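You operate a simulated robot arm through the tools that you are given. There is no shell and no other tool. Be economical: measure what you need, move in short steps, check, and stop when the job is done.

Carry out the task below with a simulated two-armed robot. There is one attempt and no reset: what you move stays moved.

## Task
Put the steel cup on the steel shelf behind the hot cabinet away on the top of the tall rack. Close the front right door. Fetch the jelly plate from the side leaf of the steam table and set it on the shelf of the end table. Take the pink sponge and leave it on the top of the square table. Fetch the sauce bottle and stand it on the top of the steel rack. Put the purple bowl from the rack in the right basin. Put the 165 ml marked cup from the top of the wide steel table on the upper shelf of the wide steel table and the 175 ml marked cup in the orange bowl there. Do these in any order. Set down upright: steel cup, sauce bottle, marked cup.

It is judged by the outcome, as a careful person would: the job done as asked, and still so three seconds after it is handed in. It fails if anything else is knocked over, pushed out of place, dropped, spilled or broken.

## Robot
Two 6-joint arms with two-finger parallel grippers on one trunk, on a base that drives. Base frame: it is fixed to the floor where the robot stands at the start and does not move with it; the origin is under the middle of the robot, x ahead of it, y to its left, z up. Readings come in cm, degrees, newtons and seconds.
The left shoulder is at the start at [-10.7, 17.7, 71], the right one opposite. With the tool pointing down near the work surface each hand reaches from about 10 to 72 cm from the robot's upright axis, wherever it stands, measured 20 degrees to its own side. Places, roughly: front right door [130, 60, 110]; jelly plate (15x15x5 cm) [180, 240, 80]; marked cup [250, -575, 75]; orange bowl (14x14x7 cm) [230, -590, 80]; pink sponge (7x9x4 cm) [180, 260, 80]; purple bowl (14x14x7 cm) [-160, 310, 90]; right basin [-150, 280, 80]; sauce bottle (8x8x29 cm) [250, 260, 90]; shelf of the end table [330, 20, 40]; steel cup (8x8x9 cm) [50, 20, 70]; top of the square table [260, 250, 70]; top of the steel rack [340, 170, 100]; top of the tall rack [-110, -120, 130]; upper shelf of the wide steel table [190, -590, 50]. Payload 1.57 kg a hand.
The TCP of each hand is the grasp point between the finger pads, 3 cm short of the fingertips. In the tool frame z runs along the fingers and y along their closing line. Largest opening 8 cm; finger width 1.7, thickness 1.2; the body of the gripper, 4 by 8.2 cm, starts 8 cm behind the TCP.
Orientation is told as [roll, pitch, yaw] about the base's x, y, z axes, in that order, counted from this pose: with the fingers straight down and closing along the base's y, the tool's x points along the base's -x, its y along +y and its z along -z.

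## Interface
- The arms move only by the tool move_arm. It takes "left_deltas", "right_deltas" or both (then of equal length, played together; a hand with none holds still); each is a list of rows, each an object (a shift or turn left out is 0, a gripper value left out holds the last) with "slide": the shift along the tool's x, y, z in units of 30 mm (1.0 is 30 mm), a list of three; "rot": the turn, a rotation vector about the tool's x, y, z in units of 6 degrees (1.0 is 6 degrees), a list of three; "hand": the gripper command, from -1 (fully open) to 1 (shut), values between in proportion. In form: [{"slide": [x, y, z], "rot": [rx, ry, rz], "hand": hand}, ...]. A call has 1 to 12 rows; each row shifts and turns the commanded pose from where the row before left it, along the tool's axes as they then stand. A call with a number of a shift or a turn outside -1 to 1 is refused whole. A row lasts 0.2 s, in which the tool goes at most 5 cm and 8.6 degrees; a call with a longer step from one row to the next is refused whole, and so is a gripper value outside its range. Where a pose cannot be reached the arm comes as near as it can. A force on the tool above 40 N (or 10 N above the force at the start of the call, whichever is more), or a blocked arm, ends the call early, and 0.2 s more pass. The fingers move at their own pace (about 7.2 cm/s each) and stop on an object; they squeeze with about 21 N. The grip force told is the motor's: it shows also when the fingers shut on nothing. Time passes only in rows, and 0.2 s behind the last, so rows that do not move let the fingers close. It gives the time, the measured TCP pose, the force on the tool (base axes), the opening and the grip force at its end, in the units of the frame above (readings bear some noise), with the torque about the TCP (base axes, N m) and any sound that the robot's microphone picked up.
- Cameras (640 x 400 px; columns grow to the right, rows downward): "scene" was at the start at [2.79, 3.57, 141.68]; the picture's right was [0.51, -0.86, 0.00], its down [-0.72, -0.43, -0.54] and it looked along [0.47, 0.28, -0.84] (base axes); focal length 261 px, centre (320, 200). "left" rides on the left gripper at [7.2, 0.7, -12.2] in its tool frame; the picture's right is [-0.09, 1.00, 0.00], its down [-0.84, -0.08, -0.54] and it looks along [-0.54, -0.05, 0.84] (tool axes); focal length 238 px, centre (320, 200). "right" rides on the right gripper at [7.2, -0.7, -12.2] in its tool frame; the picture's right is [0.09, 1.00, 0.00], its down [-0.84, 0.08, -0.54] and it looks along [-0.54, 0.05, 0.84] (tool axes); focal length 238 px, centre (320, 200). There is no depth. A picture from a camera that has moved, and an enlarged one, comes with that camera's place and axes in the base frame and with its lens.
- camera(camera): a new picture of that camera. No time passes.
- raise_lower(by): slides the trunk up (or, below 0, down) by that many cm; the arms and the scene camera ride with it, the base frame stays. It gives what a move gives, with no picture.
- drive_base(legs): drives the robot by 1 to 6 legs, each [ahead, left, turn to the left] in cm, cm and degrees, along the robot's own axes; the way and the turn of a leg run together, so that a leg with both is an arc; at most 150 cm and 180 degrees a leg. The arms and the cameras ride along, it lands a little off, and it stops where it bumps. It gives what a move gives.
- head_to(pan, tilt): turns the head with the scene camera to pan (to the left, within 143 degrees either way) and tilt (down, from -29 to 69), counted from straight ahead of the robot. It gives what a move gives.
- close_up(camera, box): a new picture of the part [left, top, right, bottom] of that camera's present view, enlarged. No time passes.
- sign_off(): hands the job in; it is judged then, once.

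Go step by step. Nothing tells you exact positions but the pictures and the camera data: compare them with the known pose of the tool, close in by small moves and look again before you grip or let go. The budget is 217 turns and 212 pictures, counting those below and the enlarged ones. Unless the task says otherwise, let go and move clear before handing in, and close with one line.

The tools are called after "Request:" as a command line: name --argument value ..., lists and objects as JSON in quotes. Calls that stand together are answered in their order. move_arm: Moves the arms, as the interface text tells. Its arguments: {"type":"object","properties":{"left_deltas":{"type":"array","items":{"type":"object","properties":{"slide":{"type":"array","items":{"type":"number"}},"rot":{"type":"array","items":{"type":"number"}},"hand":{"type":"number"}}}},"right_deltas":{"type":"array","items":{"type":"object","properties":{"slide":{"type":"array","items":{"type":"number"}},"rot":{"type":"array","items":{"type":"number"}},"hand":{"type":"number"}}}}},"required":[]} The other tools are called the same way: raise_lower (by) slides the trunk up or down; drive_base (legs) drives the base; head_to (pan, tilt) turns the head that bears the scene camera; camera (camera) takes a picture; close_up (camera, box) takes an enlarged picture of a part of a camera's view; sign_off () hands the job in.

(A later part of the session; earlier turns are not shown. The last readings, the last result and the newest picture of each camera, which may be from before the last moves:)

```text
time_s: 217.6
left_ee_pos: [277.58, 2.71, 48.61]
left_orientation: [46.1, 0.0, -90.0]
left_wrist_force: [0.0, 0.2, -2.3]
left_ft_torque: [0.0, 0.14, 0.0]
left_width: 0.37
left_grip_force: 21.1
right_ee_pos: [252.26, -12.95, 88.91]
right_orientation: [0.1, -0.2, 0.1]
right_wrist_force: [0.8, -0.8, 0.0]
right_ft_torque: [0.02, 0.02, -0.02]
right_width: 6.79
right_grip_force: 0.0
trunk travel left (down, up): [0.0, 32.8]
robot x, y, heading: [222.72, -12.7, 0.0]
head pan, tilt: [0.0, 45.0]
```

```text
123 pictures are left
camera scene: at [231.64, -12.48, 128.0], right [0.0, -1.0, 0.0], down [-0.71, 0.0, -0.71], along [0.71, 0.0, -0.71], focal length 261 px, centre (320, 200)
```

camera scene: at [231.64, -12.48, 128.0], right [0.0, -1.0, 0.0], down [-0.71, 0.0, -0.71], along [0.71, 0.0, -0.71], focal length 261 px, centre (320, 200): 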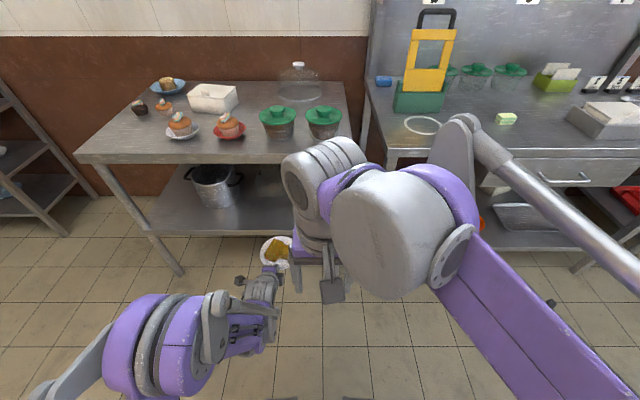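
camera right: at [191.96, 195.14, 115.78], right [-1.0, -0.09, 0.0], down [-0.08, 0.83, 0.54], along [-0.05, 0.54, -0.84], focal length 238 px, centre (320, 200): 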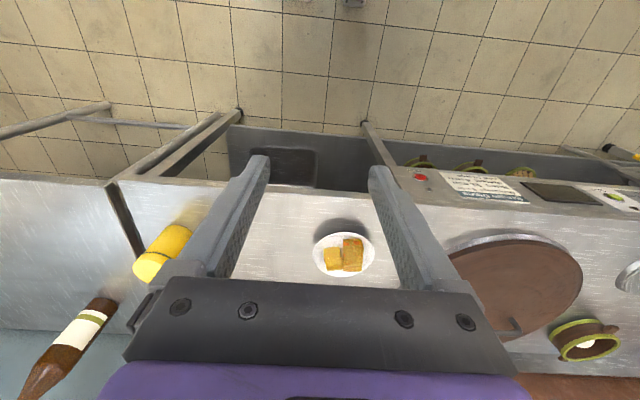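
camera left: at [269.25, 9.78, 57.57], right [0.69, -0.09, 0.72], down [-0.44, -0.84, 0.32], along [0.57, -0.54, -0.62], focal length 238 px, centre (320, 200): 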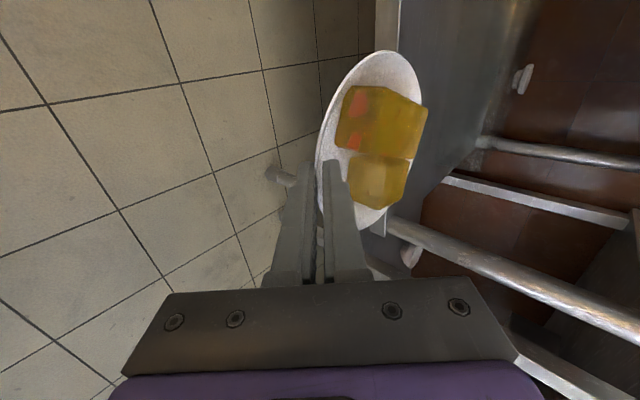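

The shelf is at about z = 40 with its front edge near x = 301. The plate's base is at about 45, so I'll drive it straight in over the shelf.

Request:
drive_base --legs '[[32, 0, 0]]'

Request:
camera --camera "left"

Request:
camera --camera "scene"

```text
time_s: 219.7
left_ee_pos: [310.27, 3.0, 48.66]
left_orientation: [46.0, 0.0, -89.7]
left_wrist_force: [-0.5, -0.2, -2.2]
left_ft_torque: [0.02, 0.18, -0.01]
left_width: 0.35
left_grip_force: 21.0
right_ee_pos: [285.12, -12.75, 88.85]
right_orientation: [-0.1, -0.1, 0.3]
right_wrist_force: [1.1, 0.0, 0.5]
right_ft_torque: [0.01, 0.01, 0.0]
right_width: 6.77
right_grip_force: 0.1
trunk travel left (down, up): [0.0, 32.8]
robot x, y, heading: [255.49, -12.41, 0.5]
head pan, tilt: [0.0, 45.0]
```

```text
122 pictures are left
camera left: at [302.0, 10.09, 57.56], right [0.69, -0.09, 0.72], down [-0.44, -0.84, 0.32], along [0.57, -0.54, -0.62], focal length 238 px, centre (320, 200)
```

left: 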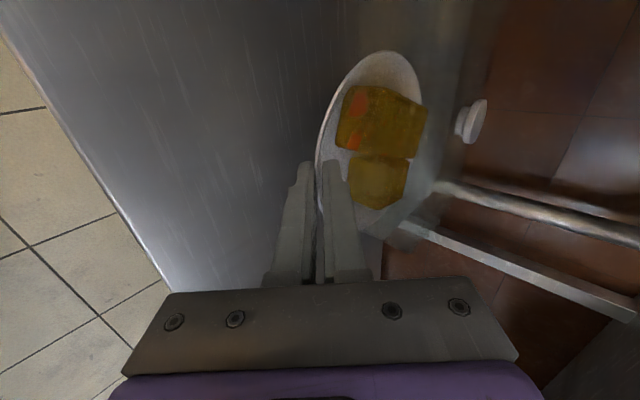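

```text
121 pictures are left
camera scene: at [264.52, -12.36, 128.0], right [0.0, -1.0, 0.0], down [-0.71, 0.0, -0.71], along [0.71, 0.0, -0.71], focal length 261 px, centre (320, 200)
```

scene: 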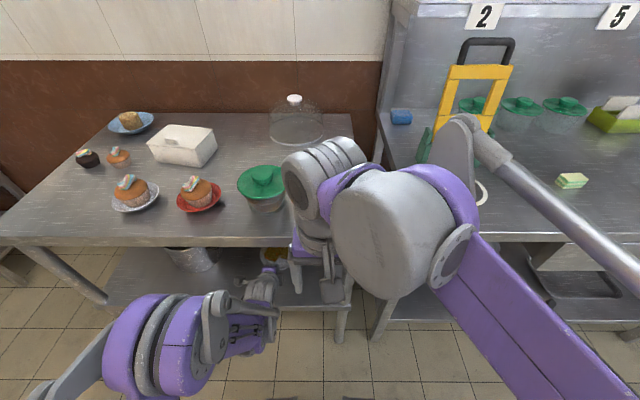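

The plate is well over the shelf. I'll lower it to contact.

Request:
move_arm --left_deltas '[{"slide": [0, -0.358, 0.348]}, {"slide": [0, -0.358, 0.348]}, {"slide": [0, -0.072, 0.07]}, {"slide": [0, -0.072, 0.07]}]'

Request:
camera --camera "left"

```text
time_s: 220.7
left_ee_pos: [310.22, 3.14, 45.08]
left_orientation: [45.9, 0.1, -89.7]
left_wrist_force: [-0.5, -0.8, -2.1]
left_ft_torque: [0.03, 0.22, -0.03]
left_width: 0.36
left_grip_force: 21.3
right_ee_pos: [285.15, -12.81, 88.98]
right_orientation: [0.0, -0.2, 0.3]
right_wrist_force: [0.0, 0.7, 0.3]
right_ft_torque: [0.02, 0.02, 0.04]
right_width: 6.79
right_grip_force: 0.0
trunk travel left (down, up): [0.0, 32.8]
robot x, y, heading: [255.73, -12.41, 0.3]
head pan, tilt: [0.0, 45.0]
```

```text
120 pictures are left
camera left: at [301.98, 10.13, 53.94], right [0.69, -0.09, 0.72], down [-0.44, -0.84, 0.32], along [0.57, -0.54, -0.62], focal length 238 px, centre (320, 200)
```

left: 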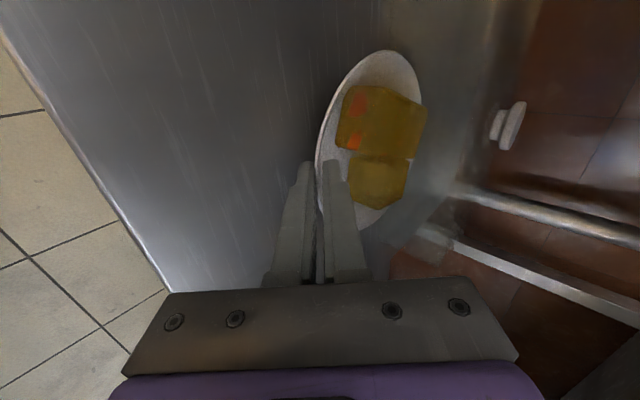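

Request:
move_arm --left_deltas '[{"slide": [0, -0.06, 0.058]}, {"slide": [0, -0.06, 0.058]}, {"slide": [0, -0.06, 0.058]}]'

Request:
move_arm --left_deltas '[{"slide": [0, -0.048, 0.046]}, {"slide": [0, -0.048, 0.046]}]'

Request:
close_up --camera "left" --box '[200, 40, 480, 240]'

```text
time_s: 221.5
left_ee_pos: [310.21, 2.98, 44.42]
left_orientation: [46.0, 0.0, -89.7]
left_wrist_force: [-0.7, -0.3, -1.5]
left_ft_torque: [0.0, 0.2, 0.03]
left_width: 0.34
left_grip_force: 21.0
right_ee_pos: [285.04, -12.79, 89.05]
right_orientation: [0.0, -0.3, 0.3]
right_wrist_force: [-0.1, 1.0, 0.4]
right_ft_torque: [0.01, 0.05, 0.03]
right_width: 6.8
right_grip_force: 0.0
trunk travel left (down, up): [0.0, 32.8]
robot x, y, heading: [255.26, -12.17, 0.4]
head pan, tilt: [0.0, 45.0]
```

```text
time_s: 222.1
left_ee_pos: [310.19, 3.05, 44.0]
left_orientation: [46.1, 0.0, -89.7]
left_wrist_force: [0.1, 0.5, -2.5]
left_ft_torque: [0.01, 0.18, 0.01]
left_width: 0.4
left_grip_force: 20.8
right_ee_pos: [285.05, -12.85, 88.88]
right_orientation: [0.0, -0.1, 0.4]
right_wrist_force: [-0.6, 0.2, 0.4]
right_ft_torque: [-0.02, 0.04, -0.03]
right_width: 6.77
right_grip_force: 0.0
trunk travel left (down, up): [0.0, 32.8]
robot x, y, heading: [255.22, -11.99, 0.2]
head pan, tilt: [0.0, 45.0]
```

```text
2.00 times, centred on (340, 140) of left
camera zoom: at [302.0, 10.04, 52.87], right [0.69, -0.09, 0.72], down [-0.44, -0.84, 0.32], along [0.57, -0.54, -0.62], focal length 477 px, centre (280, 320)
```

zoom: 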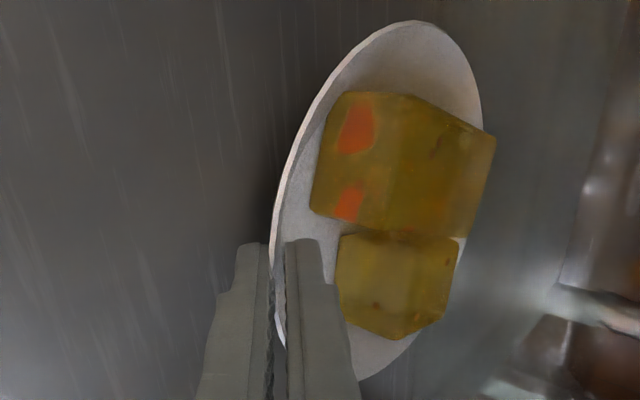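

Still no contact. I'll keep lowering in small steps.

Request:
move_arm --left_deltas '[{"slide": [0, -0.048, 0.046]}, {"slide": [0, -0.048, 0.046]}]'

Request:
move_arm --left_deltas '[{"slide": [0, -0.048, 0.046]}, {"slide": [0, -0.048, 0.046]}]'

```text
time_s: 222.7
left_ee_pos: [310.04, 3.03, 43.81]
left_orientation: [46.3, 0.0, -89.7]
left_wrist_force: [-6.7, -0.9, 21.2]
left_ft_torque: [-0.17, -0.58, -0.05]
left_width: 0.4
left_grip_force: 20.8
right_ee_pos: [284.86, -12.91, 88.98]
right_orientation: [0.0, -0.4, 0.3]
right_wrist_force: [0.6, 1.0, -0.5]
right_ft_torque: [0.02, 0.01, -0.02]
right_width: 6.78
right_grip_force: 0.0
trunk travel left (down, up): [0.0, 32.8]
robot x, y, heading: [255.15, -12.52, 0.3]
head pan, tilt: [0.0, 45.0]
```

```text
time_s: 223.3
left_ee_pos: [310.18, 2.99, 43.18]
left_orientation: [46.2, 0.1, -89.7]
left_wrist_force: [-8.3, -0.5, 23.1]
left_ft_torque: [-0.15, -0.55, -0.05]
left_width: 0.61
left_grip_force: 21.1
right_ee_pos: [284.9, -12.82, 88.93]
right_orientation: [0.0, -0.3, 0.4]
right_wrist_force: [0.5, 0.4, -0.6]
right_ft_torque: [-0.01, 0.01, 0.02]
right_width: 6.81
right_grip_force: 0.0
trunk travel left (down, up): [0.0, 32.8]
robot x, y, heading: [255.54, -12.58, 0.2]
head pan, tilt: [0.0, 45.0]
```

The plate is down. I'll ease up slightly, open a little, and withdraw parallel to the plate's wall.

Request:
move_arm --left_deltas '[{"slide": [0, 0.06, -0.058]}, {"slide": [0, 0.04, 0], "hand": 0.85}, {"slide": [0, 0.04, 0], "hand": 0.75}, {"slide": [0, 0.04, 0], "hand": 0.65}, {"hand": 0.6}]'

Request:
close_up --camera "left" --box '[200, 40, 480, 240]'

```text
time_s: 224.5
left_ee_pos: [310.55, 3.01, 43.74]
left_orientation: [46.1, 0.0, -89.7]
left_wrist_force: [-1.3, -0.1, 0.0]
left_ft_torque: [0.01, -0.02, 0.04]
left_width: 1.62
left_grip_force: 0.1
right_ee_pos: [285.01, -12.7, 88.85]
right_orientation: [0.0, -0.1, 0.3]
right_wrist_force: [0.3, -0.1, -0.6]
right_ft_torque: [0.0, 0.02, 0.03]
right_width: 6.8
right_grip_force: 0.0
trunk travel left (down, up): [0.0, 32.8]
robot x, y, heading: [255.2, -12.33, 0.3]
head pan, tilt: [0.0, 45.0]
```

```text
2.00 times, centred on (340, 140) of left
camera zoom: at [302.26, 10.12, 52.64], right [0.69, -0.09, 0.72], down [-0.44, -0.84, 0.32], along [0.57, -0.54, -0.62], focal length 477 px, centre (280, 320)
```

zoom: 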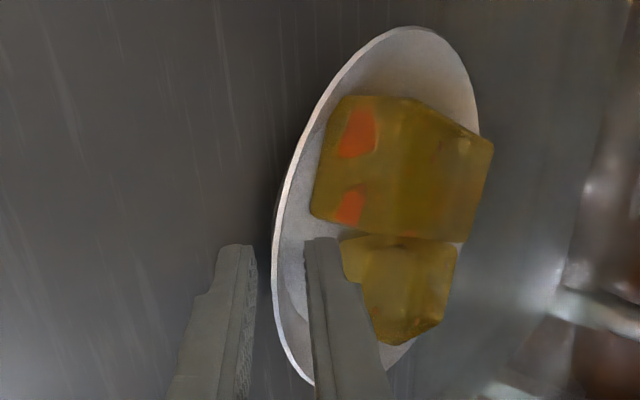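

The fingers are free of the rim and the plate sits flat. I'll withdraw along the finger axis, then back the base off.

Request:
move_arm --left_deltas '[{"slide": [0, 0, -0.3]}, {"slide": [0, 0, -0.4]}, {"slide": [0, 0, -0.5]}, {"slide": [0, -0.35, -0.36]}, {"slide": [0, -0.35, -0.36]}]'

Request:
camera --camera "left"

Request:
drive_base --legs '[[-35, 0, 0]]'

Request:
camera --camera "scene"

```text
time_s: 225.7
left_ee_pos: [304.88, 3.08, 46.22]
left_orientation: [46.2, 0.0, -89.7]
left_wrist_force: [-0.1, 0.0, 0.5]
left_ft_torque: [0.0, 0.01, 0.01]
left_width: 1.61
left_grip_force: 0.1
right_ee_pos: [285.0, -12.84, 88.87]
right_orientation: [0.0, -0.2, 0.2]
right_wrist_force: [-0.8, 0.1, 0.7]
right_ft_torque: [0.02, 0.01, 0.01]
right_width: 6.8
right_grip_force: 0.0
trunk travel left (down, up): [0.0, 32.8]
robot x, y, heading: [255.1, -12.51, 0.5]
head pan, tilt: [0.0, 45.0]
```

```text
117 pictures are left
camera left: at [296.7, 10.1, 55.12], right [0.69, -0.09, 0.72], down [-0.44, -0.84, 0.32], along [0.57, -0.54, -0.62], focal length 238 px, centre (320, 200)
```

left: 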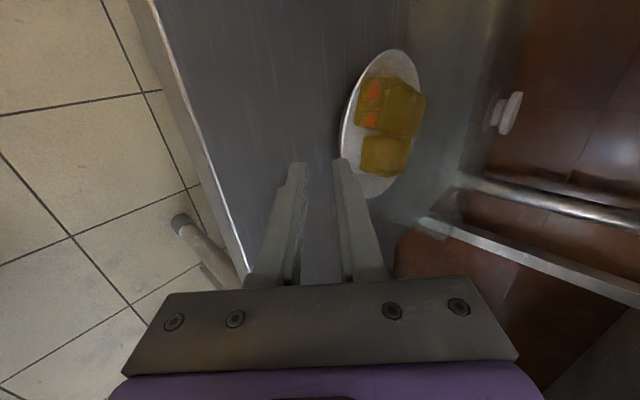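

```text
time_s: 228.0
left_ee_pos: [270.59, 2.94, 46.22]
left_orientation: [46.1, 0.0, -89.8]
left_wrist_force: [0.0, -0.1, -1.3]
left_ft_torque: [0.01, 0.02, 0.01]
left_width: 1.64
left_grip_force: 0.0
right_ee_pos: [250.62, -12.94, 88.89]
right_orientation: [-0.1, -0.1, 0.1]
right_wrist_force: [-0.6, -0.1, 0.5]
right_ft_torque: [0.0, -0.03, 0.03]
right_width: 6.81
right_grip_force: 0.1
trunk travel left (down, up): [0.0, 32.8]
robot x, y, heading: [221.05, -12.61, 0.4]
head pan, tilt: [0.0, 45.0]
```

```text
116 pictures are left
camera scene: at [230.11, -12.5, 128.01], right [0.0, -1.0, 0.0], down [-0.71, 0.0, -0.71], along [0.71, 0.0, -0.71], focal length 261 px, centre (320, 200)
```

scene: 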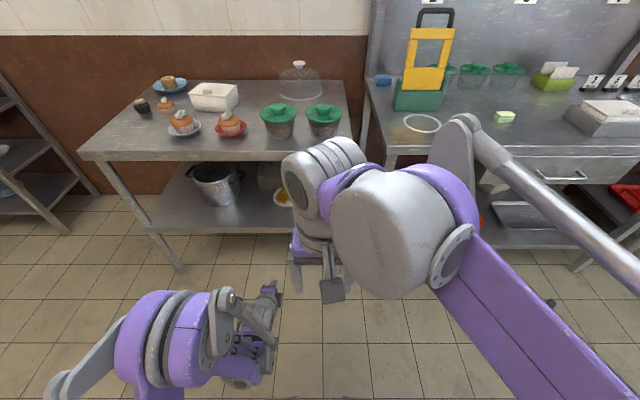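

The jelly plate is on the shelf. Next is the cabinet's front right door; I'll raise the trunk and look back at the cabinet.

Request:
raise_lower --by 25

Request:
head_to --pan 140 --tilt 15

Request:
camera --camera "scene"

```text
time_s: 230.6
left_ee_pos: [270.57, 2.68, 71.15]
left_orientation: [46.0, -0.1, -90.0]
left_wrist_force: [0.2, 0.1, -0.1]
left_ft_torque: [0.01, 0.02, 0.02]
left_width: 1.62
left_grip_force: 0.0
right_ee_pos: [250.75, -13.01, 113.87]
right_orientation: [0.0, -0.3, 0.1]
right_wrist_force: [0.2, -0.5, 0.2]
right_ft_torque: [0.02, -0.03, 0.0]
right_width: 6.8
right_grip_force: 0.1
trunk travel left (down, up): [-25.0, 7.8]
robot x, y, heading: [221.37, -12.33, 0.1]
head pan, tilt: [0.0, 45.0]
```

```text
time_s: 232.8
left_ee_pos: [270.81, 2.84, 71.17]
left_orientation: [46.1, 0.0, -90.0]
left_wrist_force: [-0.2, -0.1, 0.4]
left_ft_torque: [0.01, 0.05, 0.0]
left_width: 1.57
left_grip_force: 0.1
right_ee_pos: [250.78, -13.09, 113.98]
right_orientation: [0.0, -0.2, 0.1]
right_wrist_force: [0.1, 0.6, -0.2]
right_ft_torque: [-0.01, -0.06, 0.02]
right_width: 6.81
right_grip_force: 0.0
trunk travel left (down, up): [-25.0, 7.8]
robot x, y, heading: [221.16, -12.67, 0.1]
head pan, tilt: [140.0, 15.0]
```

```text
115 pictures are left
camera scene: at [209.88, -6.51, 157.77], right [0.64, 0.77, 0.0], down [0.2, -0.17, -0.97], along [-0.74, 0.62, -0.26], focal length 261 px, centre (320, 200)
```

scene: 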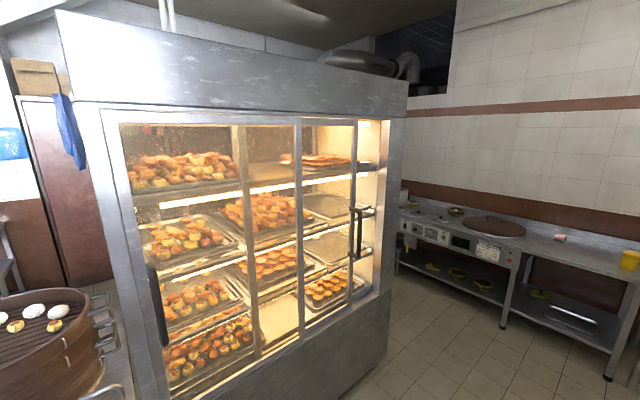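

The cabinet has sliding glass doors, and the front right one stands open by a gap at its right. I'll zoom in.

Request:
close_up --camera "scene" --box '[230, 100, 420, 340]'

Request:
close_up --camera "scene" --box '[290, 180, 410, 300]'

```text
1.67 times, centred on (325, 220) of scene
camera zoom: at [209.88, -6.51, 157.77], right [0.64, 0.77, 0.0], down [0.2, -0.17, -0.97], along [-0.74, 0.62, -0.26], focal length 435 px, centre (312, 167)
```

zoom: 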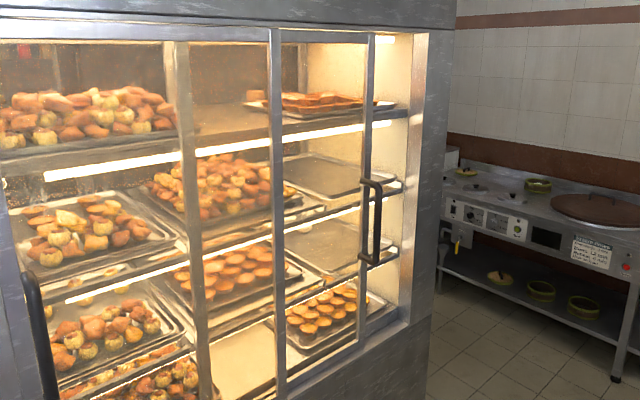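

```text
3.33 times, centred on (350, 240) of scene
camera zoom: at [209.88, -6.51, 157.77], right [0.64, 0.77, 0.0], down [0.2, -0.17, -0.97], along [-0.74, 0.62, -0.26], focal length 870 px, centre (220, 67)
```

zoom: 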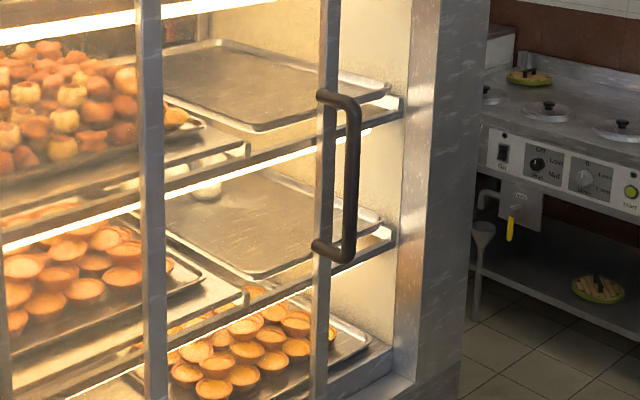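

The right door's handle is at about [132, 83], spanning z 99–121, with a gap of about 16 cm to close toward +y. I'll drive in front of it and turn the left hand so its fingers close sideways.

Request:
drive_base --legs '[[0, 0, 90], [0, 0, 90]]'

Request:
move_arm --left_deltas '[{"rot": [0, 0, -1], "hand": -1}, {"rot": [0, 0, -1]}, {"rot": [0, 0, -1]}, {"rot": [0, 0, -1]}, {"rot": [0, 0, -1]}, {"rot": [0, 0, -1]}, {"rot": [0, 0, -1]}, {"rot": [0, 0, -1]}, {"rot": [0, 0, -1]}, {"rot": [0, 0, -1]}, {"rot": [0, 0, -1]}, {"rot": [0, 0, -1]}]'

Request:
move_arm --left_deltas '[{"rot": [0, 0, -1]}, {"rot": [0, 0, -1]}, {"rot": [0, 0, -1]}, {"slide": [-1, 0, 0]}, {"slide": [-1, 0, 0]}, {"slide": [-1, 0, 0]}, {"slide": [-1, 0, 0]}, {"slide": [-1, 0, 0]}, {"slide": [-1, 0, 0]}, {"slide": [-1, 0, -1]}, {"slide": [-1, 0, -1]}]'

Request:
drive_base --legs '[[0, -112, 0]]'

Request:
head_to --pan 10 --tilt 25

Request:
camera --camera "scene"

Request:
camera --camera "left"

```text
time_s: 240.8
left_ee_pos: [171.33, -27.66, 71.21]
left_orientation: [46.1, 0.0, 90.0]
left_wrist_force: [0.9, 0.3, -0.7]
left_ft_torque: [-0.02, 0.0, 0.01]
left_width: 1.57
left_grip_force: 0.2
right_ee_pos: [191.37, -11.91, 113.93]
right_orientation: [0.0, -0.2, 180.1]
right_wrist_force: [0.2, -0.2, -0.5]
right_ft_torque: [0.01, -0.03, 0.0]
right_width: 6.79
right_grip_force: 0.0
trunk travel left (down, up): [-25.0, 7.8]
robot x, y, heading: [220.57, -12.61, 179.8]
head pan, tilt: [140.0, 15.0]
```

```text
time_s: 243.4
left_ee_pos: [171.36, -27.66, 71.08]
left_orientation: [17.7, -43.2, 155.0]
left_wrist_force: [0.4, -0.6, -0.3]
left_ft_torque: [0.01, 0.0, -0.01]
left_width: 8.0
left_grip_force: 0.1
right_ee_pos: [191.32, -11.9, 113.94]
right_orientation: [0.0, -0.1, 179.9]
right_wrist_force: [-0.5, -0.5, 0.4]
right_ft_torque: [0.01, 0.01, -0.03]
right_width: 6.8
right_grip_force: 0.0
trunk travel left (down, up): [-25.0, 7.8]
robot x, y, heading: [220.72, -12.35, 179.8]
head pan, tilt: [140.0, 15.0]
```

```text
time_s: 245.8
left_ee_pos: [159.04, -27.66, 92.7]
left_orientation: [0.1, -46.1, 179.9]
left_wrist_force: [-0.3, 0.3, 1.0]
left_ft_torque: [-0.01, 0.02, 0.01]
left_width: 7.98
left_grip_force: 0.0
right_ee_pos: [191.45, -11.97, 113.83]
right_orientation: [0.0, -0.2, 180.1]
right_wrist_force: [0.1, 0.4, 0.7]
right_ft_torque: [-0.02, 0.01, 0.01]
right_width: 6.83
right_grip_force: 0.1
trunk travel left (down, up): [-25.0, 7.8]
robot x, y, heading: [220.66, -12.48, 180.0]
head pan, tilt: [140.0, 15.0]
```

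```text
time_s: 256.0
left_ee_pos: [159.32, 85.87, 92.66]
left_orientation: [0.1, -46.1, 179.7]
left_wrist_force: [-1.0, 0.4, 0.3]
left_ft_torque: [-0.02, 0.02, -0.04]
left_width: 7.98
left_grip_force: 0.0
right_ee_pos: [191.63, 101.52, 113.88]
right_orientation: [0.1, -0.1, 179.8]
right_wrist_force: [-0.6, 0.6, 0.8]
right_ft_torque: [-0.02, -0.03, 0.0]
right_width: 6.8
right_grip_force: 0.1
trunk travel left (down, up): [-25.0, 7.8]
robot x, y, heading: [220.81, 100.81, 179.9]
head pan, tilt: [140.0, 15.0]
```

```text
time_s: 258.1
left_ee_pos: [159.36, 85.85, 92.67]
left_orientation: [0.1, -46.1, 179.8]
left_wrist_force: [0.1, -0.9, -0.1]
left_ft_torque: [-0.01, -0.02, 0.03]
left_width: 7.97
left_grip_force: 0.2
right_ee_pos: [191.64, 101.42, 113.85]
right_orientation: [-0.1, -0.2, 179.8]
right_wrist_force: [-0.4, -0.2, -0.2]
right_ft_torque: [-0.02, 0.01, 0.0]
right_width: 6.79
right_grip_force: 0.1
trunk travel left (down, up): [-25.0, 7.8]
robot x, y, heading: [221.51, 100.77, 179.9]
head pan, tilt: [10.0, 25.0]
```

```text
112 pictures are left
camera scene: at [216.39, 99.29, 156.15], right [-0.17, 0.99, 0.0], down [0.42, 0.07, -0.91], along [-0.89, -0.15, -0.42], focal length 261 px, centre (320, 200)
```

scene: 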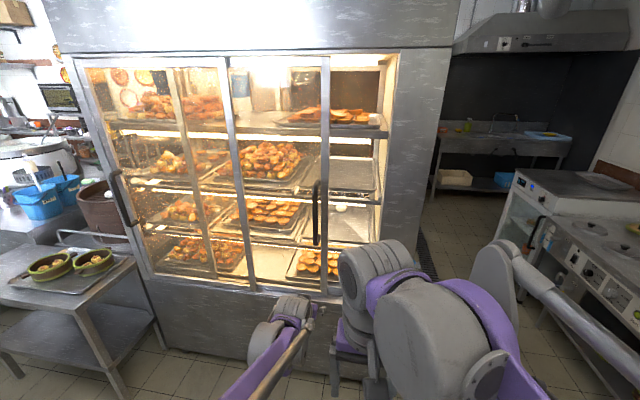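

```text
111 pictures are left
camera left: at [173.2, 85.04, 95.95], right [-0.07, -1.0, 0.07], down [-0.19, 0.08, 0.98], along [-0.98, 0.05, -0.19], focal length 238 px, centre (320, 200)
```

left: 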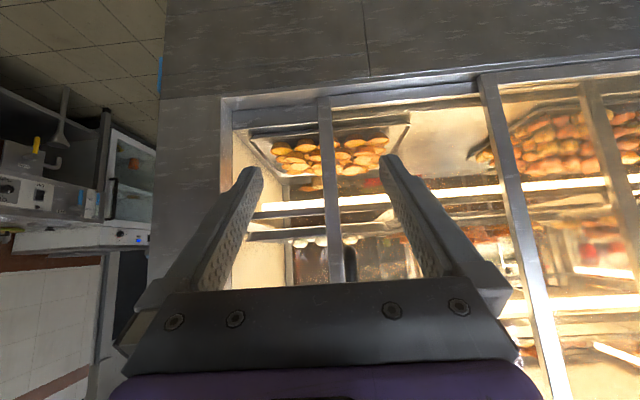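

The handle bar is at about [131, 83.8] from z = 100 to 121. I'll tilt the hand up, raise it to bar height, and drive closer.

Request:
move_arm --left_deltas '[{"rot": [0, -1, 0]}, {"rot": [0, -1, 0]}, {"rot": [0, -1, 0]}, {"rot": [0, -1, 0]}, {"slide": [-0.84, 0.113, -0.304]}, {"slide": [-0.84, 0.113, -0.304]}, {"slide": [-0.84, 0.113, -0.304]}, {"slide": [-0.84, 0.113, -0.304]}, {"slide": [-0.84, 0.113, -0.304]}, {"slide": [-0.84, 0.113, -0.304]}]'

Request:
drive_base --legs '[[17, 0, 0]]'

Request:
camera --camera "left"

Request:
close_up --camera "scene" --box '[200, 150, 400, 300]'

```text
time_s: 260.4
left_ee_pos: [159.36, 83.95, 108.73]
left_orientation: [0.2, -70.1, 179.6]
left_wrist_force: [0.0, -0.4, -0.4]
left_ft_torque: [0.01, 0.03, 0.01]
left_width: 8.0
left_grip_force: 0.1
right_ee_pos: [191.72, 101.47, 113.89]
right_orientation: [0.1, -0.2, 179.8]
right_wrist_force: [0.0, -0.8, -0.1]
right_ft_torque: [0.03, 0.01, -0.02]
right_width: 6.79
right_grip_force: 0.0
trunk travel left (down, up): [-25.0, 7.8]
robot x, y, heading: [221.27, 100.77, 180.0]
head pan, tilt: [10.0, 25.0]
```

```text
time_s: 261.8
left_ee_pos: [142.33, 84.13, 108.62]
left_orientation: [0.0, -70.0, 179.5]
left_wrist_force: [0.1, 0.9, 0.2]
left_ft_torque: [-0.02, 0.01, 0.03]
left_width: 7.98
left_grip_force: 0.0
right_ee_pos: [174.71, 101.55, 113.93]
right_orientation: [0.0, -0.1, 179.6]
right_wrist_force: [0.3, -0.5, 0.2]
right_ft_torque: [0.0, -0.02, -0.01]
right_width: 6.81
right_grip_force: 0.0
trunk travel left (down, up): [-25.0, 7.8]
robot x, y, heading: [204.2, 101.24, 179.7]
head pan, tilt: [10.0, 25.0]
```

```text
110 pictures are left
camera left: at [156.35, 83.24, 106.04], right [-0.04, -1.0, 0.09], down [0.22, 0.08, 0.97], along [-0.97, 0.06, 0.22], focal length 238 px, centre (320, 200)
```

left: 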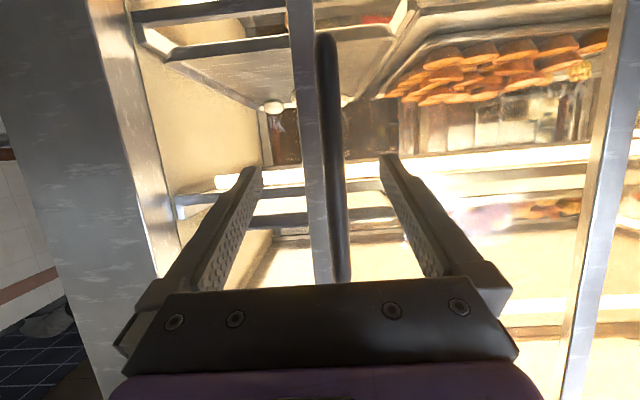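

```text
2.67 times, centred on (300, 225) of scene
camera zoom: at [199.45, 99.4, 156.14], right [-0.17, 0.99, 0.0], down [0.42, 0.07, -0.91], along [-0.89, -0.15, -0.42], focal length 696 px, centre (373, 133)
```

zoom: 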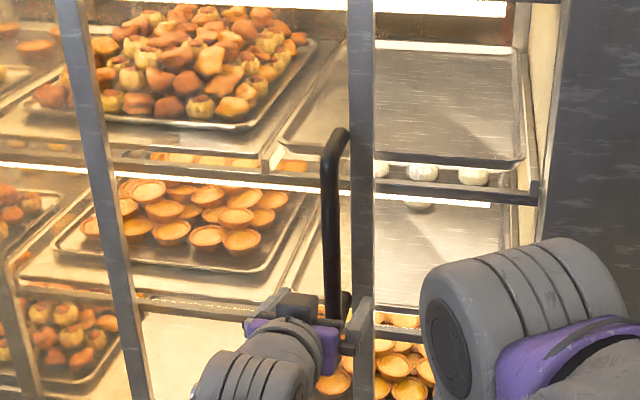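

The bar is centred between the fingers. I'll move forward around it and close.

Request:
move_arm --left_deltas '[{"slide": [-0.265, 0, 0.728]}, {"slide": [-0.265, 0, 0.728]}, {"slide": [-0.265, 0, 0.728]}, {"slide": [-0.265, 0, 0.728]}, {"hand": 1}, {"hand": 1}, {"hand": 1}, {"hand": 1}]'

Request:
camera --camera "left"

```text
time_s: 263.6
left_ee_pos: [133.08, 84.38, 108.45]
left_orientation: [0.1, -70.1, 179.4]
left_wrist_force: [-1.1, 1.8, 0.3]
left_ft_torque: [0.11, 0.07, -0.19]
left_width: 2.17
left_grip_force: 34.9
right_ee_pos: [174.74, 101.67, 113.89]
right_orientation: [0.0, -0.3, 179.6]
right_wrist_force: [-0.5, 0.3, -0.7]
right_ft_torque: [0.0, 0.05, 0.01]
right_width: 6.8
right_grip_force: 0.1
trunk travel left (down, up): [-25.0, 7.8]
robot x, y, heading: [204.77, 100.81, 179.7]
head pan, tilt: [10.0, 25.0]
```

```text
108 pictures are left
camera left: at [147.01, 83.41, 105.93], right [-0.04, -1.0, 0.09], down [0.22, 0.08, 0.97], along [-0.97, 0.06, 0.22], focal length 238 px, centre (320, 200)
```

left: 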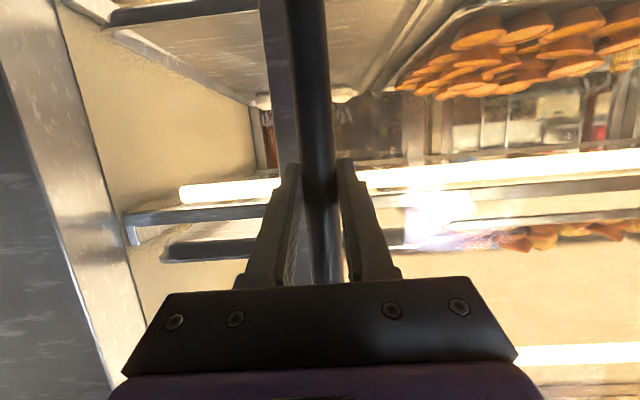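

The bar is held. I'll slide the door toward +y.

Request:
move_arm --left_deltas '[{"slide": [0, -0.3, 0]}, {"slide": [0, -0.5, 0]}, {"slide": [0, -0.6, 0]}, {"slide": [0, -0.6, 0]}, {"slide": [0, -0.6, 0]}, {"slide": [0, -0.6, 0]}]'

Request:
camera --camera "left"

Request:
camera --camera "scene"

```text
time_s: 265.0
left_ee_pos: [132.91, 93.97, 108.58]
left_orientation: [-0.1, -70.0, 179.5]
left_wrist_force: [6.0, 3.0, -13.9]
left_ft_torque: [0.12, -0.52, -0.21]
left_width: 2.17
left_grip_force: 34.7
right_ee_pos: [174.82, 101.82, 113.84]
right_orientation: [0.0, -0.1, 179.7]
right_wrist_force: [-0.2, -0.6, 0.1]
right_ft_torque: [0.0, -0.01, -0.03]
right_width: 6.79
right_grip_force: 0.0
trunk travel left (down, up): [-25.0, 7.8]
robot x, y, heading: [204.81, 101.3, 179.7]
head pan, tilt: [10.0, 25.0]
```

```text
107 pictures are left
camera left: at [147.01, 93.1, 105.95], right [-0.04, -1.0, 0.09], down [0.22, 0.08, 0.97], along [-0.97, 0.06, 0.22], focal length 238 px, centre (320, 200)
```

left: 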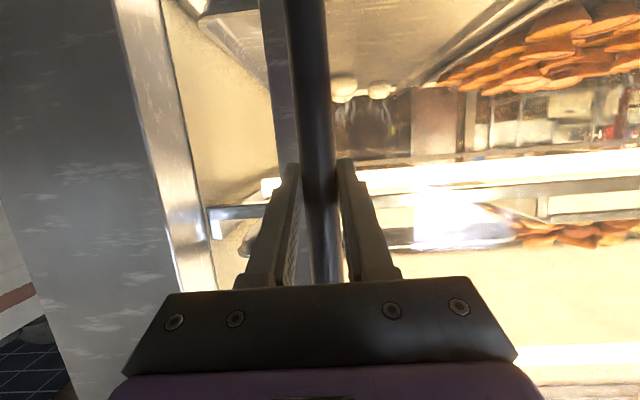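

```text
106 pictures are left
camera scene: at [199.4, 99.53, 156.14], right [-0.17, 0.99, 0.0], down [0.42, 0.07, -0.91], along [-0.89, -0.15, -0.42], focal length 261 px, centre (320, 200)
```

scene: 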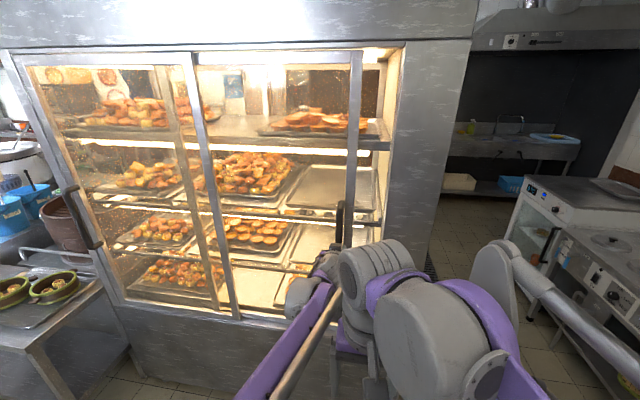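

The door slides well. I'll continue until it stops.

Request:
move_arm --left_deltas '[{"slide": [0, -0.5, 0]}, {"slide": [0, -0.5, 0]}, {"slide": [0, -0.4, 0]}, {"slide": [0, -0.4, 0]}, {"slide": [0, -0.3, 0]}, {"slide": [0, -0.3, 0]}, {"slide": [0, -0.3, 0]}]'

Request:
camera --camera "left"

Request:
camera --camera "scene"

```text
time_s: 266.6
left_ee_pos: [133.02, 100.96, 108.54]
left_orientation: [0.5, -70.0, 179.6]
left_wrist_force: [-8.7, 3.1, -7.3]
left_ft_torque: [0.12, 0.23, 0.23]
left_width: 2.2
left_grip_force: 34.4
right_ee_pos: [174.58, 102.22, 113.76]
right_orientation: [-0.6, -0.1, 179.2]
right_wrist_force: [-0.2, 16.2, -3.3]
right_ft_torque: [-0.99, -0.03, -0.18]
right_width: 5.3
right_grip_force: 0.3
trunk travel left (down, up): [-25.0, 7.8]
robot x, y, heading: [204.32, 100.81, 179.7]
head pan, tilt: [10.0, 25.0]
stopped in row 7 (right hand): the force on the tool passed its limit at 48 N (the readings are from after the stop); the commanded pose is now the measured one
```

```text
105 pictures are left
camera left: at [147.02, 100.21, 105.99], right [-0.03, -1.0, 0.09], down [0.22, 0.08, 0.97], along [-0.97, 0.05, 0.22], focal length 238 px, centre (320, 200)
```

left: 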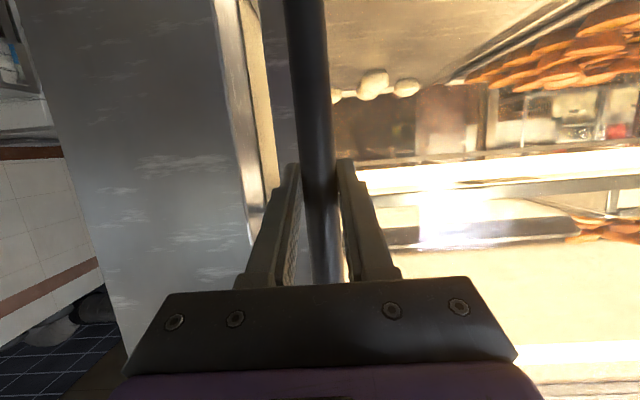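

```text
104 pictures are left
camera scene: at [199.24, 99.53, 156.14], right [-0.17, 0.99, 0.0], down [0.42, 0.07, -0.91], along [-0.89, -0.15, -0.42], focal length 261 px, centre (320, 200)
```

scene: 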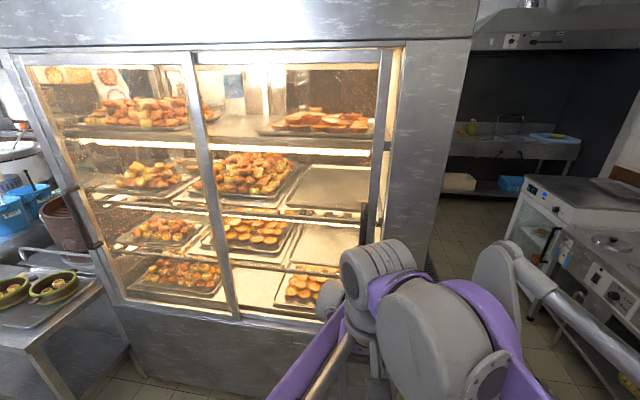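

The left arm touched the right hand, with about 2 cm of gap left. I'll move the right hand aside and finish.

Request:
move_arm --right_deltas '[{"slide": [0, -0.8, 0]}, {"slide": [0, -0.9, 0]}, {"slide": [0, -0.9, 0]}, {"slide": [0, -0.9, 0]}, {"slide": [0, -0.9, 0]}, {"slide": [0, -0.9, 0]}]'

Request:
move_arm --left_deltas '[{"slide": [0, -0.3, 0]}, {"slide": [0, -0.3, 0]}, {"slide": [0, -0.3, 0]}, {"slide": [0, -0.3, 0]}, {"slide": [0, -0.3, 0]}]'

Request:
camera --camera "left"

Request:
camera --camera "scene"

```text
time_s: 267.9
left_ee_pos: [133.0, 100.99, 108.53]
left_orientation: [0.2, -69.9, 179.6]
left_wrist_force: [-12.5, -2.0, -6.4]
left_ft_torque: [0.01, 0.02, 0.16]
left_width: 2.17
left_grip_force: 34.6
right_ee_pos: [174.75, 117.87, 114.03]
right_orientation: [-0.4, -0.1, 179.4]
right_wrist_force: [-0.7, -0.1, 0.8]
right_ft_torque: [0.03, -0.03, -0.04]
right_width: 6.8
right_grip_force: 0.1
trunk travel left (down, up): [-25.0, 7.8]
robot x, y, heading: [204.65, 101.14, 179.8]
head pan, tilt: [10.0, 25.0]
```

```text
time_s: 269.0
left_ee_pos: [132.98, 103.34, 108.6]
left_orientation: [1.1, -69.7, -179.6]
left_wrist_force: [-0.9, -14.0, -3.0]
left_ft_torque: [0.47, 0.08, 0.07]
left_width: 2.19
left_grip_force: 34.7
right_ee_pos: [174.76, 117.58, 114.0]
right_orientation: [-0.4, -0.3, 179.5]
right_wrist_force: [-0.2, 0.2, -0.1]
right_ft_torque: [-0.02, -0.02, 0.02]
right_width: 6.81
right_grip_force: 0.0
trunk travel left (down, up): [-25.0, 7.8]
robot x, y, heading: [204.5, 100.68, 180.0]
head pan, tilt: [10.0, 25.0]
stopped in row 5 (left hand): the force on the tool passed its limit at 45 N (the readings are from after the stop); the commanded pose is now the measured one
```

```text
103 pictures are left
camera left: at [147.05, 102.83, 106.05], right [-0.01, -1.0, 0.09], down [0.22, 0.09, 0.97], along [-0.98, 0.03, 0.22], focal length 238 px, centre (320, 200)
```

left: 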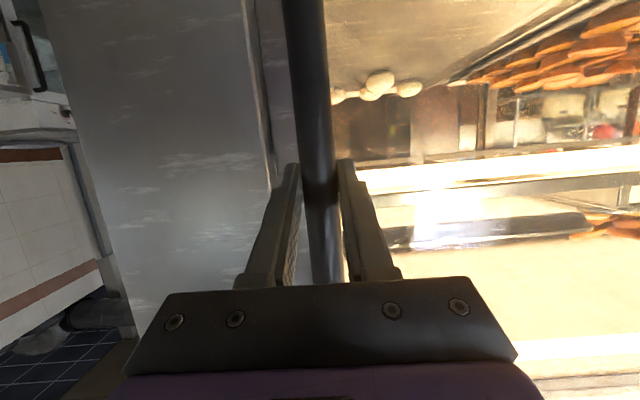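

```text
102 pictures are left
camera scene: at [199.48, 99.34, 156.15], right [-0.17, 0.99, 0.0], down [0.42, 0.07, -0.91], along [-0.89, -0.16, -0.42], focal length 261 px, centre (320, 200)
```

scene: 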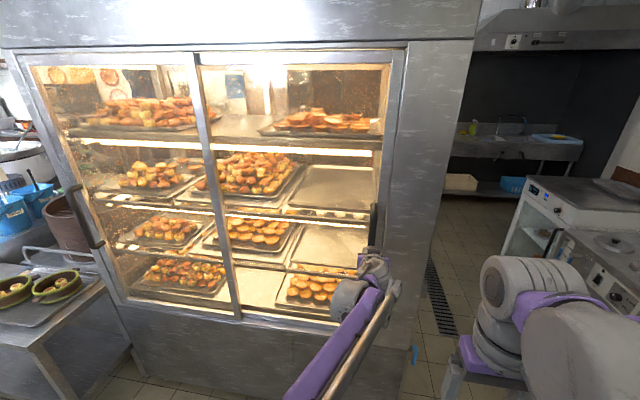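

The door is closed against its post. I'll release the bar and back straight off.

Request:
move_arm --left_deltas '[{"hand": -0.5}, {"hand": -0.5}, {"hand": -0.5}, {"slide": [0.265, 0, -0.728]}, {"slide": [0.265, 0, -0.728]}, {"slide": [0.265, 0, -0.728]}, {"slide": [0.265, 0, -0.728]}, {"slide": [0.265, 0, -0.728]}]'

Request:
drive_base --legs '[[-20, 0, 0]]'

Request:
camera --camera "scene"

```text
time_s: 270.8
left_ee_pos: [144.75, 103.89, 108.67]
left_orientation: [1.1, -69.9, 180.0]
left_wrist_force: [-0.1, -0.7, 0.5]
left_ft_torque: [0.0, 0.03, 0.05]
left_width: 6.01
left_grip_force: 0.1
right_ee_pos: [174.74, 117.66, 113.99]
right_orientation: [-0.6, -0.2, 179.6]
right_wrist_force: [0.9, 0.3, -0.8]
right_ft_torque: [0.03, -0.03, 0.0]
right_width: 6.81
right_grip_force: 0.1
trunk travel left (down, up): [-25.0, 7.8]
robot x, y, heading: [204.29, 101.0, 179.8]
head pan, tilt: [10.0, 25.0]
```

```text
time_s: 272.4
left_ee_pos: [164.71, 103.73, 108.7]
left_orientation: [1.1, -70.0, -179.8]
left_wrist_force: [0.1, 0.5, -0.4]
left_ft_torque: [0.01, -0.04, -0.05]
left_width: 5.99
left_grip_force: 0.1
right_ee_pos: [194.84, 117.47, 113.93]
right_orientation: [-0.5, -0.2, 179.7]
right_wrist_force: [1.0, -0.1, 0.4]
right_ft_torque: [-0.02, 0.03, 0.01]
right_width: 6.78
right_grip_force: 0.1
trunk travel left (down, up): [-25.0, 7.8]
robot x, y, heading: [224.45, 100.85, 179.8]
head pan, tilt: [10.0, 25.0]
```

```text
101 pictures are left
camera scene: at [219.56, 99.26, 156.15], right [-0.17, 0.99, 0.0], down [0.42, 0.07, -0.91], along [-0.89, -0.16, -0.42], focal length 261 px, centre (320, 200)
```

scene: 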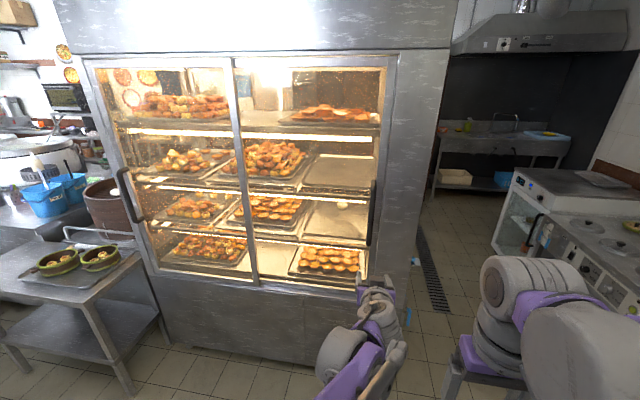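

The door is fully closed. Next is the sponge at about [185.4, 261], aligned with the axes and 6 cm wide; I'll drive back to the leaf with the left hand tilted for it.

Request:
drive_base --legs '[[0, 0, -90], [78, 23, 0]]'

Request:
move_arm --left_deltas '[{"rot": [0, 1, 0], "hand": -1}, {"rot": [0, 1, 0]}, {"rot": [0, 1, 0]}, {"rot": [0, 1, 0]}, {"rot": [0, 0.67, 0]}]'

Request:
camera --camera "left"

Request:
head_to --pan 0 --tilt 40

Request:
camera --camera "scene"

```text
time_s: 280.6
left_ee_pos: [204.35, 238.63, 108.63]
left_orientation: [1.2, -69.9, 89.9]
left_wrist_force: [0.2, -0.1, 0.3]
left_ft_torque: [0.03, 0.02, -0.01]
left_width: 6.04
left_grip_force: 0.0
right_ee_pos: [217.98, 208.57, 113.92]
right_orientation: [-0.5, -0.2, 89.5]
right_wrist_force: [0.3, -0.6, -0.2]
right_ft_torque: [-0.01, 0.0, 0.02]
right_width: 6.79
right_grip_force: 0.0
trunk travel left (down, up): [-25.0, 7.8]
robot x, y, heading: [200.98, 178.81, 89.8]
head pan, tilt: [10.0, 25.0]
```

```text
time_s: 281.8
left_ee_pos: [204.17, 238.45, 108.69]
left_orientation: [0.5, -41.7, 90.5]
left_wrist_force: [0.6, -0.7, 0.2]
left_ft_torque: [0.01, -0.01, 0.02]
left_width: 8.0
left_grip_force: 0.2
right_ee_pos: [217.94, 208.69, 113.92]
right_orientation: [-0.4, -0.2, 89.5]
right_wrist_force: [-0.5, -0.1, -0.5]
right_ft_torque: [0.0, 0.0, -0.01]
right_width: 6.81
right_grip_force: 0.0
trunk travel left (down, up): [-25.0, 7.8]
robot x, y, heading: [200.81, 178.64, 89.5]
head pan, tilt: [10.0, 25.0]
```

```text
100 pictures are left
camera left: at [203.91, 224.99, 112.95], right [-1.0, 0.05, 0.07], down [0.08, 0.26, 0.96], along [0.03, 0.96, -0.27], focal length 238 px, centre (320, 200)
```

left: 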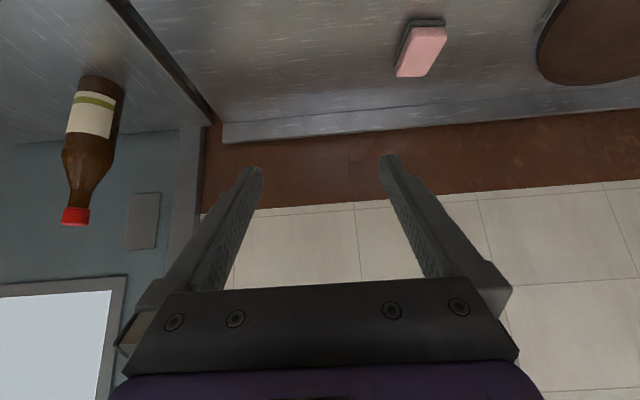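

```text
time_s: 282.6
left_ee_pos: [204.12, 238.58, 108.83]
left_orientation: [0.5, -41.9, 90.7]
left_wrist_force: [-0.4, -0.1, -0.4]
left_ft_torque: [-0.01, 0.0, 0.04]
left_width: 7.99
left_grip_force: 0.1
right_ee_pos: [217.97, 208.67, 114.05]
right_orientation: [-0.4, -0.2, 89.5]
right_wrist_force: [0.2, -0.2, -0.4]
right_ft_torque: [0.02, -0.01, 0.0]
right_width: 6.79
right_grip_force: 0.1
trunk travel left (down, up): [-25.0, 7.8]
robot x, y, heading: [201.13, 178.83, 89.7]
head pan, tilt: [0.0, 40.0]
```

```text
99 pictures are left
camera scene: at [201.21, 183.33, 153.82], right [1.0, 0.0, 0.0], down [0.0, -0.64, -0.77], along [0.0, 0.77, -0.64], focal length 261 px, centre (320, 200)
```

scene: 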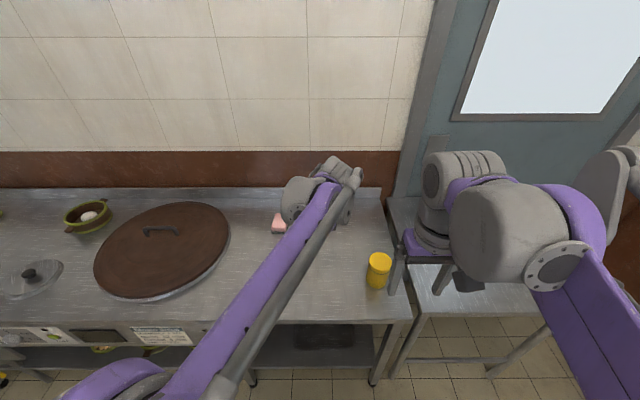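

The sponge is confirmed near [184.7, 261]. I'll move the left hand to a pre-grasp point just above and in front of it.

Request:
move_arm --left_deltas '[{"slide": [0.168, 0.535, 0.797]}, {"slide": [0.168, 0.535, 0.797]}, {"slide": [0.168, 0.535, 0.797]}, {"slide": [0.168, 0.535, 0.797]}, {"slide": [0.168, 0.535, 0.797]}, {"slide": [0.168, 0.535, 0.797]}, {"slide": [0.168, 0.535, 0.797]}, {"slide": [0.168, 0.535, 0.797]}, {"slide": [0.168, 0.535, 0.797]}, {"slide": [0.168, 0.535, 0.797]}, {"slide": [0.168, 0.535, 0.797]}, {"slide": [0.168, 0.535, 0.797]}]'

Request:
camera --camera "left"

```text
time_s: 285.2
left_ee_pos: [184.61, 252.96, 83.32]
left_orientation: [0.6, -41.8, 90.6]
left_wrist_force: [0.1, -0.6, 0.3]
left_ft_torque: [-0.03, 0.02, 0.0]
left_width: 8.02
left_grip_force: 0.1
right_ee_pos: [217.89, 208.65, 113.97]
right_orientation: [-0.4, -0.2, 89.5]
right_wrist_force: [-0.4, 0.6, -0.1]
right_ft_torque: [-0.03, -0.03, -0.01]
right_width: 6.8
right_grip_force: 0.1
trunk travel left (down, up): [-25.0, 7.8]
robot x, y, heading: [201.22, 178.89, 89.4]
head pan, tilt: [0.0, 40.0]
```

```text
98 pictures are left
camera left: at [184.25, 239.39, 87.67], right [-1.0, 0.05, 0.07], down [0.08, 0.26, 0.96], along [0.03, 0.96, -0.27], focal length 238 px, centre (320, 200)
```

left: 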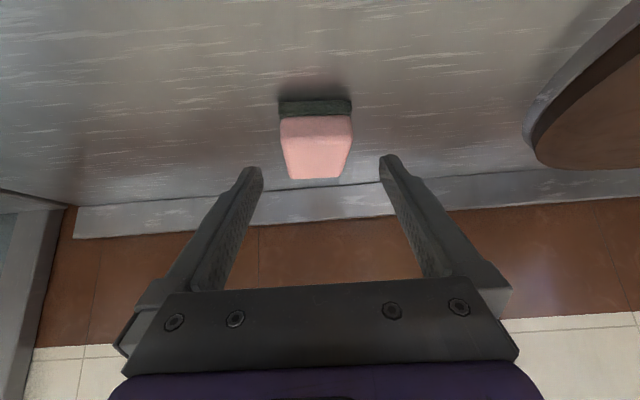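

The sponge is centred. I'll advance with the fingertips staying just above the table, then close.

Request:
move_arm --left_deltas '[{"slide": [-0.05, 0, 0.73]}, {"slide": [-0.05, 0, 0.73]}, {"slide": [-0.05, 0, 0.73]}, {"slide": [-0.05, 0, 0.73]}, {"hand": 1}, {"hand": 1}, {"hand": 1}, {"hand": 1}]'

Request:
camera --camera "left"

```text
time_s: 287.0
left_ee_pos: [184.59, 259.29, 77.36]
left_orientation: [0.6, -41.9, 90.6]
left_wrist_force: [0.6, -1.9, 0.6]
left_ft_torque: [0.0, -0.05, -0.04]
left_width: 6.42
left_grip_force: 20.9
right_ee_pos: [218.03, 208.61, 113.96]
right_orientation: [-0.3, -0.2, 89.6]
right_wrist_force: [0.9, -0.2, 0.1]
right_ft_torque: [0.0, 0.0, -0.03]
right_width: 6.8
right_grip_force: 0.1
trunk travel left (down, up): [-25.0, 7.8]
robot x, y, heading: [201.1, 179.33, 89.5]
head pan, tilt: [0.0, 40.0]
```

```text
97 pictures are left
camera left: at [184.21, 245.62, 81.6], right [-1.0, 0.05, 0.07], down [0.08, 0.26, 0.96], along [0.03, 0.96, -0.27], focal length 238 px, centre (320, 200)
```

left: 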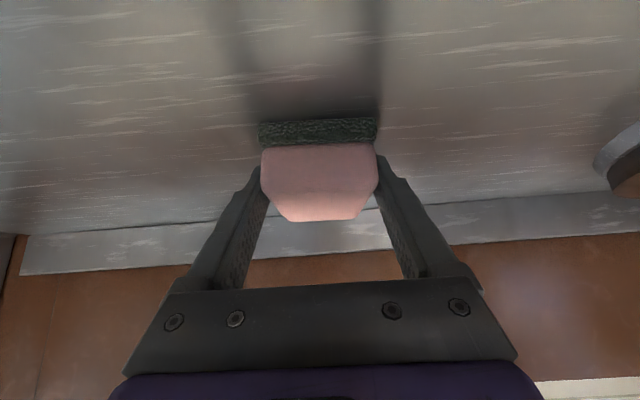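

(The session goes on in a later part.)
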